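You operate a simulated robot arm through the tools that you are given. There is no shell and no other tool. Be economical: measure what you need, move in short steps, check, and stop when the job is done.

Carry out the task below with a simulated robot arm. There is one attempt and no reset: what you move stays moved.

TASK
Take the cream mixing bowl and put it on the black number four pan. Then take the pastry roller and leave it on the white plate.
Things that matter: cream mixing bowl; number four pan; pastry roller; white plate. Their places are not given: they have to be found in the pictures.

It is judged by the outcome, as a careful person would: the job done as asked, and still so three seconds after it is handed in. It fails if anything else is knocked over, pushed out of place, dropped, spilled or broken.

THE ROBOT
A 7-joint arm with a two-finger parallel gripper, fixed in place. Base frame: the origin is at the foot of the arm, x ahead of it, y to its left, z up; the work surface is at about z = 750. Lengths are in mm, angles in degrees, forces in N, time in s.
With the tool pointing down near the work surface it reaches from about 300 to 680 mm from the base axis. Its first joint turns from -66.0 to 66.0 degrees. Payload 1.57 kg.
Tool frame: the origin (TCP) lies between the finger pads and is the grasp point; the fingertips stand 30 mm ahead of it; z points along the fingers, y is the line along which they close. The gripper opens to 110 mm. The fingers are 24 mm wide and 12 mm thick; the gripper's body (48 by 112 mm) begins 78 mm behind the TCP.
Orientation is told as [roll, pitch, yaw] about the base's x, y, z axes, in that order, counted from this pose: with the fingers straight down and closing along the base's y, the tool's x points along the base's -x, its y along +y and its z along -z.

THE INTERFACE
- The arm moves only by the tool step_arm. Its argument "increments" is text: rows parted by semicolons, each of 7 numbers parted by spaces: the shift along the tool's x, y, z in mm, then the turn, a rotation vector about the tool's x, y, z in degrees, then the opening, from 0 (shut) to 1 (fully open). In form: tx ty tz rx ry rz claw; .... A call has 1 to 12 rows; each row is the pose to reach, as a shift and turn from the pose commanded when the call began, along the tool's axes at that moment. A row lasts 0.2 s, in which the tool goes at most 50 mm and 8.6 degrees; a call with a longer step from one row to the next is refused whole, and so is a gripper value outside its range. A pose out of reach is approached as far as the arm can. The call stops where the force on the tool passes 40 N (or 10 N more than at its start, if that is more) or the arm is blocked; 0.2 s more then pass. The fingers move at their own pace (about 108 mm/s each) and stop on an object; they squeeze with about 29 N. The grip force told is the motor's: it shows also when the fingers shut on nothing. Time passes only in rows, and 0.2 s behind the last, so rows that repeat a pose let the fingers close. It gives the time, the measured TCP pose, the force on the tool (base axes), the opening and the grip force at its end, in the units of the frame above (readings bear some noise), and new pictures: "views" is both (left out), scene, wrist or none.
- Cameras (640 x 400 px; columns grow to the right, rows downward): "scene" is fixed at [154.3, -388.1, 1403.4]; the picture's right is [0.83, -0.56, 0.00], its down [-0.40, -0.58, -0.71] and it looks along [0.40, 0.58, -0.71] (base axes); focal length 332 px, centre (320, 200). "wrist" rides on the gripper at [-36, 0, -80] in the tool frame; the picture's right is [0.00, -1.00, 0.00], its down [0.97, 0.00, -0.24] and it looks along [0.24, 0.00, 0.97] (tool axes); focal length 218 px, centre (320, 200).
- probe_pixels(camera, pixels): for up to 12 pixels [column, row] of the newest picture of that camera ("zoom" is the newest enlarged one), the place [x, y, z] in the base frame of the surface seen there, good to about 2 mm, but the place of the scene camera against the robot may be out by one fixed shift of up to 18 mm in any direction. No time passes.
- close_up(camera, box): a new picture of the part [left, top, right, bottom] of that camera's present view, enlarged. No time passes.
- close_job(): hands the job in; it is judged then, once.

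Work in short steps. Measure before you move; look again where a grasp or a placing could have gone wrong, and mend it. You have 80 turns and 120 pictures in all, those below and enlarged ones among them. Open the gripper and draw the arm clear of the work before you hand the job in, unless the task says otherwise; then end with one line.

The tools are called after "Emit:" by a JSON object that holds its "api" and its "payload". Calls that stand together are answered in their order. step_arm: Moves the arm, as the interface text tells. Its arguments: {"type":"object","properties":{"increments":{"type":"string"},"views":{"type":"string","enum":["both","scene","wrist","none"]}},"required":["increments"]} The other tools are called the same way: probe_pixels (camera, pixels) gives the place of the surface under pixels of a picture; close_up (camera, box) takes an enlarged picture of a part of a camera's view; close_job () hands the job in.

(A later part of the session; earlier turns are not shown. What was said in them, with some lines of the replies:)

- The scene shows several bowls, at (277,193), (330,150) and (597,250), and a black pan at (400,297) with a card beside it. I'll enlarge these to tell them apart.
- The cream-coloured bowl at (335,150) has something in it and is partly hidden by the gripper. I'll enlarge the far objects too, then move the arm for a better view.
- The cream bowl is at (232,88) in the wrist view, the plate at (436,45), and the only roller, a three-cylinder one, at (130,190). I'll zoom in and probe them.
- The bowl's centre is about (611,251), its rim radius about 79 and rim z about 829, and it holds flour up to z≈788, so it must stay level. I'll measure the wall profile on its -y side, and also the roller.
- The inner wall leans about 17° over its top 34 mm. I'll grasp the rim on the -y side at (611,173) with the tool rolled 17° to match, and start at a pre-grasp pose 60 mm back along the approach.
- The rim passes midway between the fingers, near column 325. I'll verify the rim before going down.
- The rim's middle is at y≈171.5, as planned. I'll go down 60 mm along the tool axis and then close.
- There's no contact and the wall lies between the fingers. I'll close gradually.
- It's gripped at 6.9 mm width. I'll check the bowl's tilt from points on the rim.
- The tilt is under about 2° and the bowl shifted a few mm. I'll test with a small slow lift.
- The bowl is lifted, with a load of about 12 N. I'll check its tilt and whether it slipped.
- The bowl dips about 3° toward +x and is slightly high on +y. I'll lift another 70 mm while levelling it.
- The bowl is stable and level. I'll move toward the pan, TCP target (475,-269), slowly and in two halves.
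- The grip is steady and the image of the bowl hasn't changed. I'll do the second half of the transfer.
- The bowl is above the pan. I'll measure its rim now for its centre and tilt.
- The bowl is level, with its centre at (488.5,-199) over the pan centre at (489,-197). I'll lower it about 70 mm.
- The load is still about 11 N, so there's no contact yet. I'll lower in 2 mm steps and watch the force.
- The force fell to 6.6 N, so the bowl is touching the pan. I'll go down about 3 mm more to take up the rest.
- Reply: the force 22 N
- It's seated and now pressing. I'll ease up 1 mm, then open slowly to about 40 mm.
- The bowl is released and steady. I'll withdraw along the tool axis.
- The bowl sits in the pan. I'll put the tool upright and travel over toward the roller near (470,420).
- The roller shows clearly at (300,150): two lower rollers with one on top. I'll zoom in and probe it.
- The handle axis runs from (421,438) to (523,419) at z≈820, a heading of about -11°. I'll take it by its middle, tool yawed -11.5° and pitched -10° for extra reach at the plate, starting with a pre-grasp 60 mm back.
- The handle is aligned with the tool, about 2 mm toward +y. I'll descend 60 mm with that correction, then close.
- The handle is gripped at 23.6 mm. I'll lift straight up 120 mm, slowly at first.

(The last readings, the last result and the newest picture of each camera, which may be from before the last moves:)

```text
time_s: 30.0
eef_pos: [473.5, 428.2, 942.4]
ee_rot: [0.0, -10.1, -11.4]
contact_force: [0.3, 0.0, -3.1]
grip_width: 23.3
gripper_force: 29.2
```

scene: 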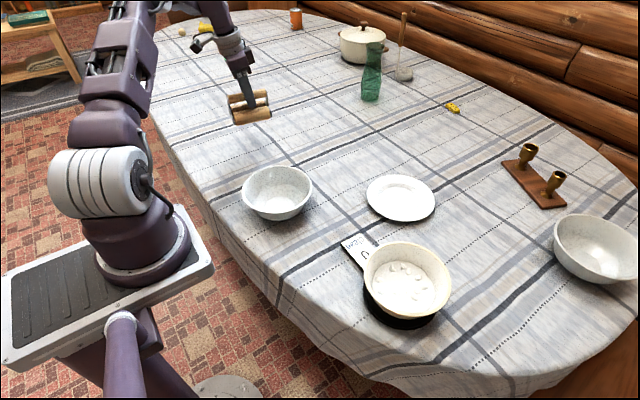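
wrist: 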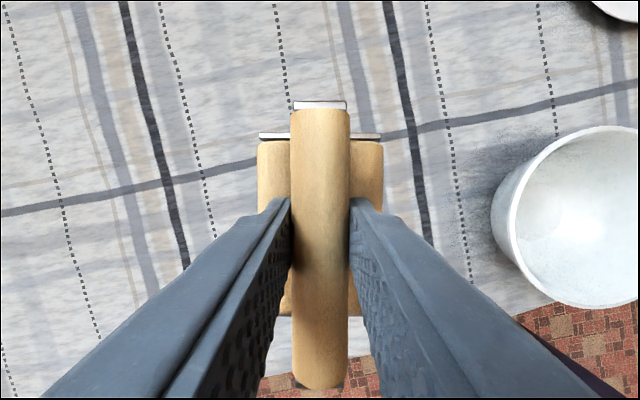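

It's held firmly, about 3 N. I'll carry it toward (640,9) at this height, turning the handle to lie along x.

Emit:
{"api": "step_arm", "payload": {"increments": "-7 -11 1.3 0 0 0 0; -22 -34 3.9 -0.2 0 -1 0; -44 -68 7.7 -0.4 0 -2.2 0; -66 -103 12 -0.7 0 -3.7 0; -91 -141 16 -0.9 0 -5.2 0; -115 -179 20.4 -1.2 0 -6.7 0; -139 -216 24.6 -1.4 0 -8.2 0; -163 -254 29 -1.7 0 -9.7 0; -187 -291 33 -2 0 -11.2 0; -211 -328 37.4 -2 0 -11.2 0; -231 -359 41 -2 0 -11.2 0; -242.8 -377.5 43 -2 0 -11.2 0"}}

```text
time_s: 32.6
eef_pos: [642.8, 12.2, 944.7]
ee_rot: [0.1, -10.0, -0.1]
contact_force: [-1.0, -0.4, -4.0]
grip_width: 23.5
gripper_force: 28.3
```

scene: 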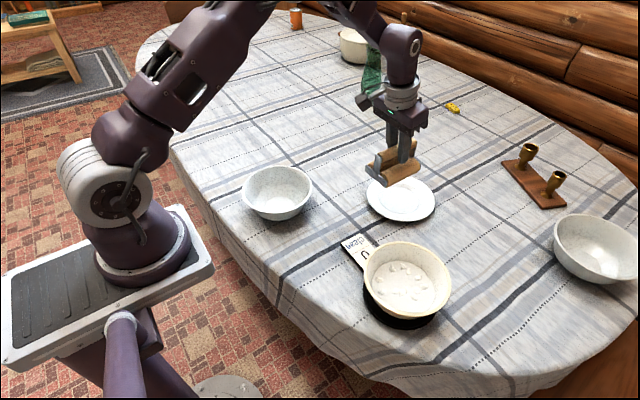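
wrist: 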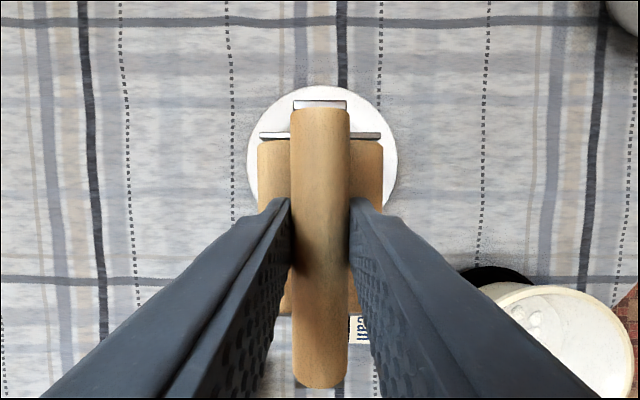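

I'll measure the plate edges from here.

Emit:
{"api": "probe_pixels", "payload": {"camera": "wrist", "pixels": [[320, 88], [275, 102], [253, 128], [248, 155], [251, 185], [370, 104], [390, 130], [395, 160], [388, 190], [322, 94]]}}

Emit:
{"api": "probe_pixels", "payload": {"camera": "wrist", "pixels": [[320, 112], [320, 380], [270, 150], [270, 305], [370, 150], [320, 240]]}}

```text
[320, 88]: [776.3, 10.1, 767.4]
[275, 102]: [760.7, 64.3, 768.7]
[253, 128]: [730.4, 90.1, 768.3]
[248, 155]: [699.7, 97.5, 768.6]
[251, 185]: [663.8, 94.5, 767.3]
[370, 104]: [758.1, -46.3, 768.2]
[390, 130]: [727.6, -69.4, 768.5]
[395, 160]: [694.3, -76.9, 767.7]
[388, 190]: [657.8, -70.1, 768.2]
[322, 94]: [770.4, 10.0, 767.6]
```

```text
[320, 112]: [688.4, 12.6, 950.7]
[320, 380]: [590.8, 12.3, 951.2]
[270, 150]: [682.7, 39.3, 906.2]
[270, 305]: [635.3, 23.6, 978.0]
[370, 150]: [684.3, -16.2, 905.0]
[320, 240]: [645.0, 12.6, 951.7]
```

The plate's centre is (689,10) with radius 87, and the roller's centre is about 2-3 mm short of the TCP in x. I'll go to x=690 at height and see if it reaches.

Emit:
{"api": "step_arm", "payload": {"increments": "-15 -1 2.6 0 0 0 0; -30 -2 5.3 0 0 0 0; -46 -2 8.1 0 0 0 0; -46 -2 8.1 0 0 0 0"}}

```text
time_s: 33.6
eef_pos: [687.9, 7.2, 943.9]
ee_rot: [0.0, -10.1, -0.1]
contact_force: [-0.2, 0.5, -3.2]
grip_width: 23.2
gripper_force: 28.6
```

scene: 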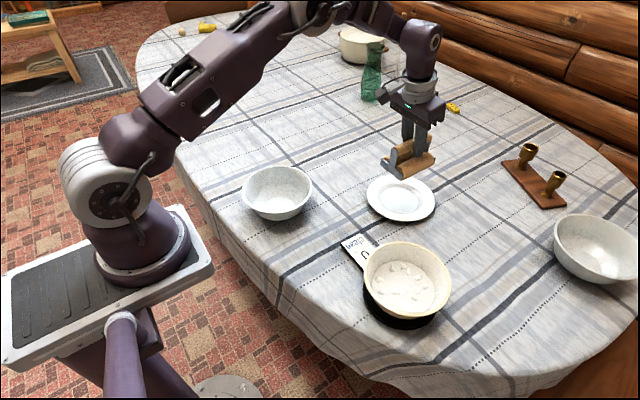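
wrist: 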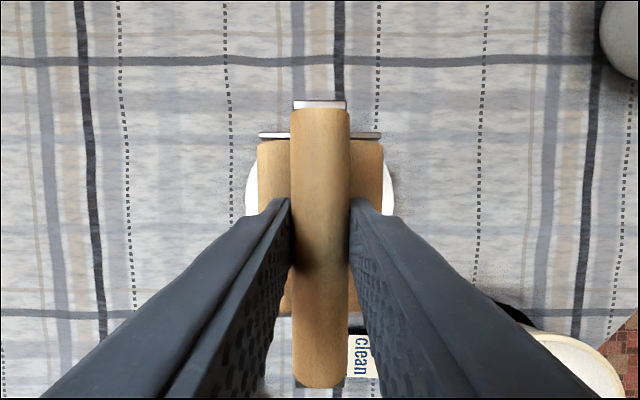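

It reaches. I'll lower 105 mm, to about 10 mm above the plate floor.

Emit:
{"api": "step_arm", "payload": {"increments": "1 1 16 0 0 0 0; 4 2 34 0 0 0 0; 7 2 52 0 0 0 0; 10 2 70 0 0 0 0; 13 2 86 0 0 0 0; 15 2 97 0 0 0 0; 16.3 2 103.5 0 0 0 0; 16.3 2 103.5 0 0 0 0"}}

```text
time_s: 35.4
eef_pos: [688.9, 10.0, 840.8]
ee_rot: [0.0, -10.3, 0.0]
contact_force: [-5.9, 0.0, 17.0]
grip_width: 23.1
gripper_force: 29.6
```

scene: 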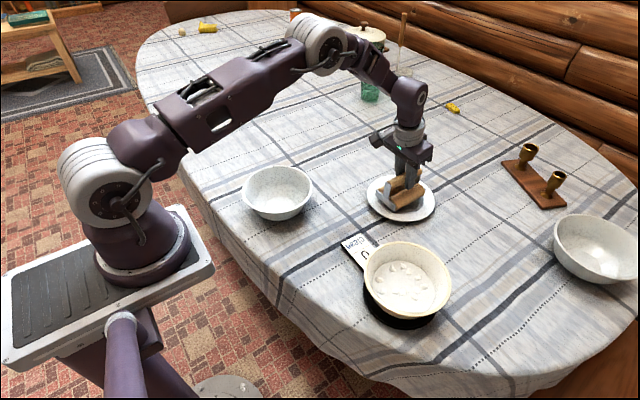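
wrist: 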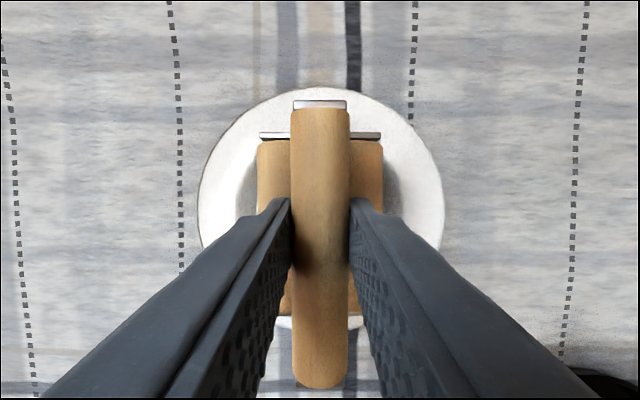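

Contact came at TCP z=840.8, meaning the roller's ends rest on the plate's inner slope. I'll check level and centring.

Emit:
{"api": "probe_pixels", "payload": {"camera": "wrist", "pixels": [[320, 115], [320, 240], [320, 375], [320, 90], [201, 190], [441, 190], [265, 155], [375, 155], [320, 106], [265, 136], [290, 323], [355, 323]]}}

Emit:
{"api": "close_up", "payload": {"camera": "scene", "box": [355, 150, 445, 230]}}

```text
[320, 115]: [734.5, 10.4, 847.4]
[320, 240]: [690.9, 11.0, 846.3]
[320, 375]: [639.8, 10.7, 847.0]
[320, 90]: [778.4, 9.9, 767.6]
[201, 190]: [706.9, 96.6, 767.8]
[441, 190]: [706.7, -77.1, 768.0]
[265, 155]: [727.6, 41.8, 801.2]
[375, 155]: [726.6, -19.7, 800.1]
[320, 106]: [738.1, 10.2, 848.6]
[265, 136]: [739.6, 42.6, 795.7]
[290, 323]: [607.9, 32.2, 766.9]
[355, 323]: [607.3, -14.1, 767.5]
```

```text
5.00 times, centred on (400, 190) of scene
```

zoom: 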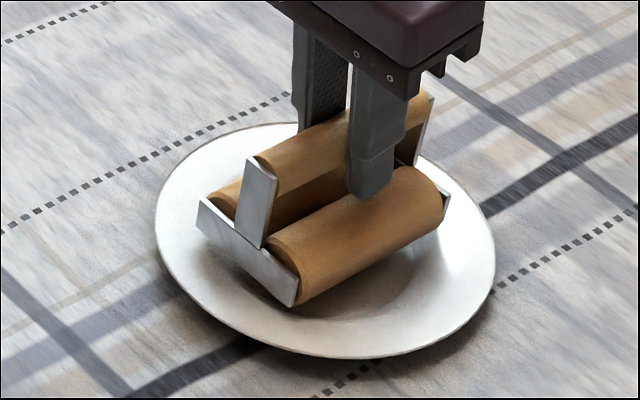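

It's level and centred, resting across the plate. I'll ease off slightly and open gently; the fingers only need to clear the handle.

Emit:
{"api": "step_arm", "payload": {"increments": "-0.2 0 -1 0 0 0 0; -0.2 0 -1 0 0 0 0.2; -0.2 0 -1 0 0 0 0.26; -0.2 0 -1 0 0 0 0.35; -0.2 0 -1 0 0 0 0.5; -0.2 0 -1 0 0 0 0.5"}}

```text
time_s: 36.8
eef_pos: [688.0, 10.1, 841.0]
ee_rot: [0.1, -10.2, -0.1]
contact_force: [0.5, -0.9, 0.6]
grip_width: 55.1
gripper_force: 0.1
```

scene: 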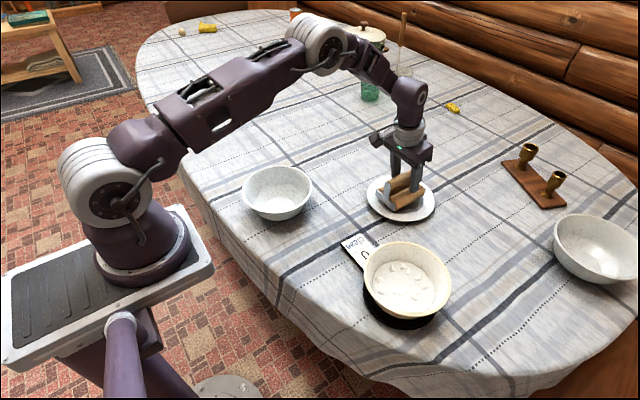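
wrist: 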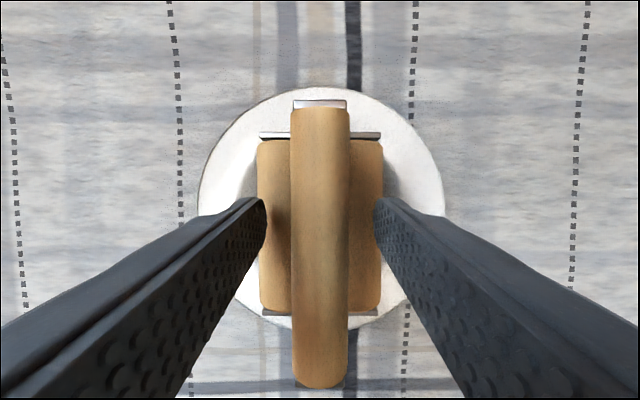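

The roller stayed put. I'll withdraw along the tool axis and back away.

Emit:
{"api": "step_arm", "payload": {"increments": "0 0 -15 0 0 0 0.5; 0 0 -40 0 0 0 0.5; 0 0 -80 0 0 0 0.5; 0 0 -120 0 0 0 0.5; 30 0 -155 0 0 0 0.5; 70 0 -170 0 0 0 0.5; 110 0 -170 0 0 0 0.5; 155 0 -170 0 0 0 0.5; 185 0 -170 0 0 0 0.5; 185 0 -170 0 0 0 0.5; 185 0 -170 0 0 0 0.5"}}

```text
time_s: 39.2
eef_pos: [476.3, 10.9, 974.7]
ee_rot: [0.1, -10.1, -0.1]
contact_force: [-0.9, -0.4, 0.2]
grip_width: 54.7
gripper_force: 0.2
```

scene: 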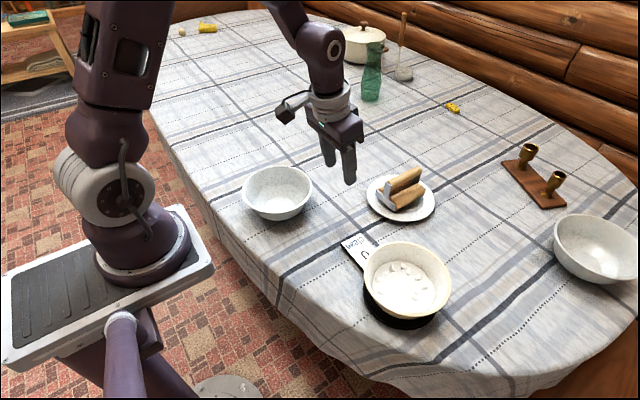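
wrist: 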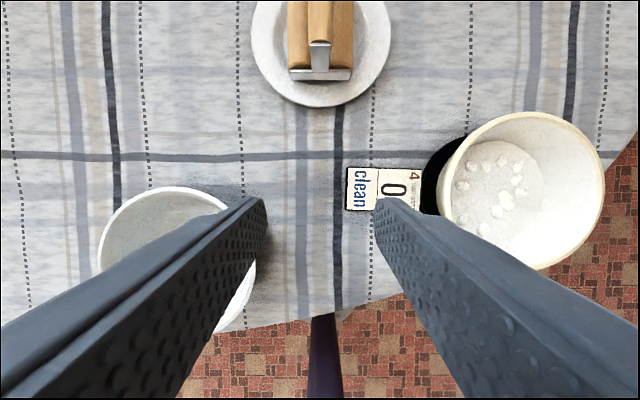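

The roller stays on the plate. Last, I'll check that the bowl is level in the pan.

Emit:
{"api": "close_up", "payload": {"camera": "scene", "box": [335, 150, 475, 340]}}

Emit:
{"api": "probe_pixels", "payload": {"camera": "wrist", "pixels": [[440, 190], [530, 113], [602, 180], [545, 268], [470, 135], [422, 175], [424, 195], [445, 142], [590, 230]]}}

```text
2.11 times, centred on (405, 245) of scene
```

zoom: 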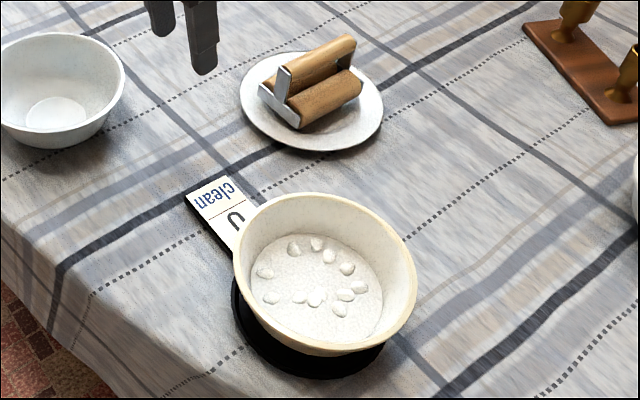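

```text
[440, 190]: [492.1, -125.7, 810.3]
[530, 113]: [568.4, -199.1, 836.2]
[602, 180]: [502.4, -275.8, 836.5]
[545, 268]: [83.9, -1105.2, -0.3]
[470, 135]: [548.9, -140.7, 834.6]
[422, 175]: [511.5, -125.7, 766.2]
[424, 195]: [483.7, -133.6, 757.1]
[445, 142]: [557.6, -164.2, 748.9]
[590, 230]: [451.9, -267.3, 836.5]
```

The bowl's rim is level at z≈836 and centred over the pan, the roller is on the plate, and the gripper is open and clear of everything.

Emit:
{"api": "close_job", "payload": {}}

```text
The job is handed in.
```

The cream mixing bowl is on the black number four pan, level with its flour still in it, and the pastry roller is on the white plate; I saw nothing else knocked over or spilled.
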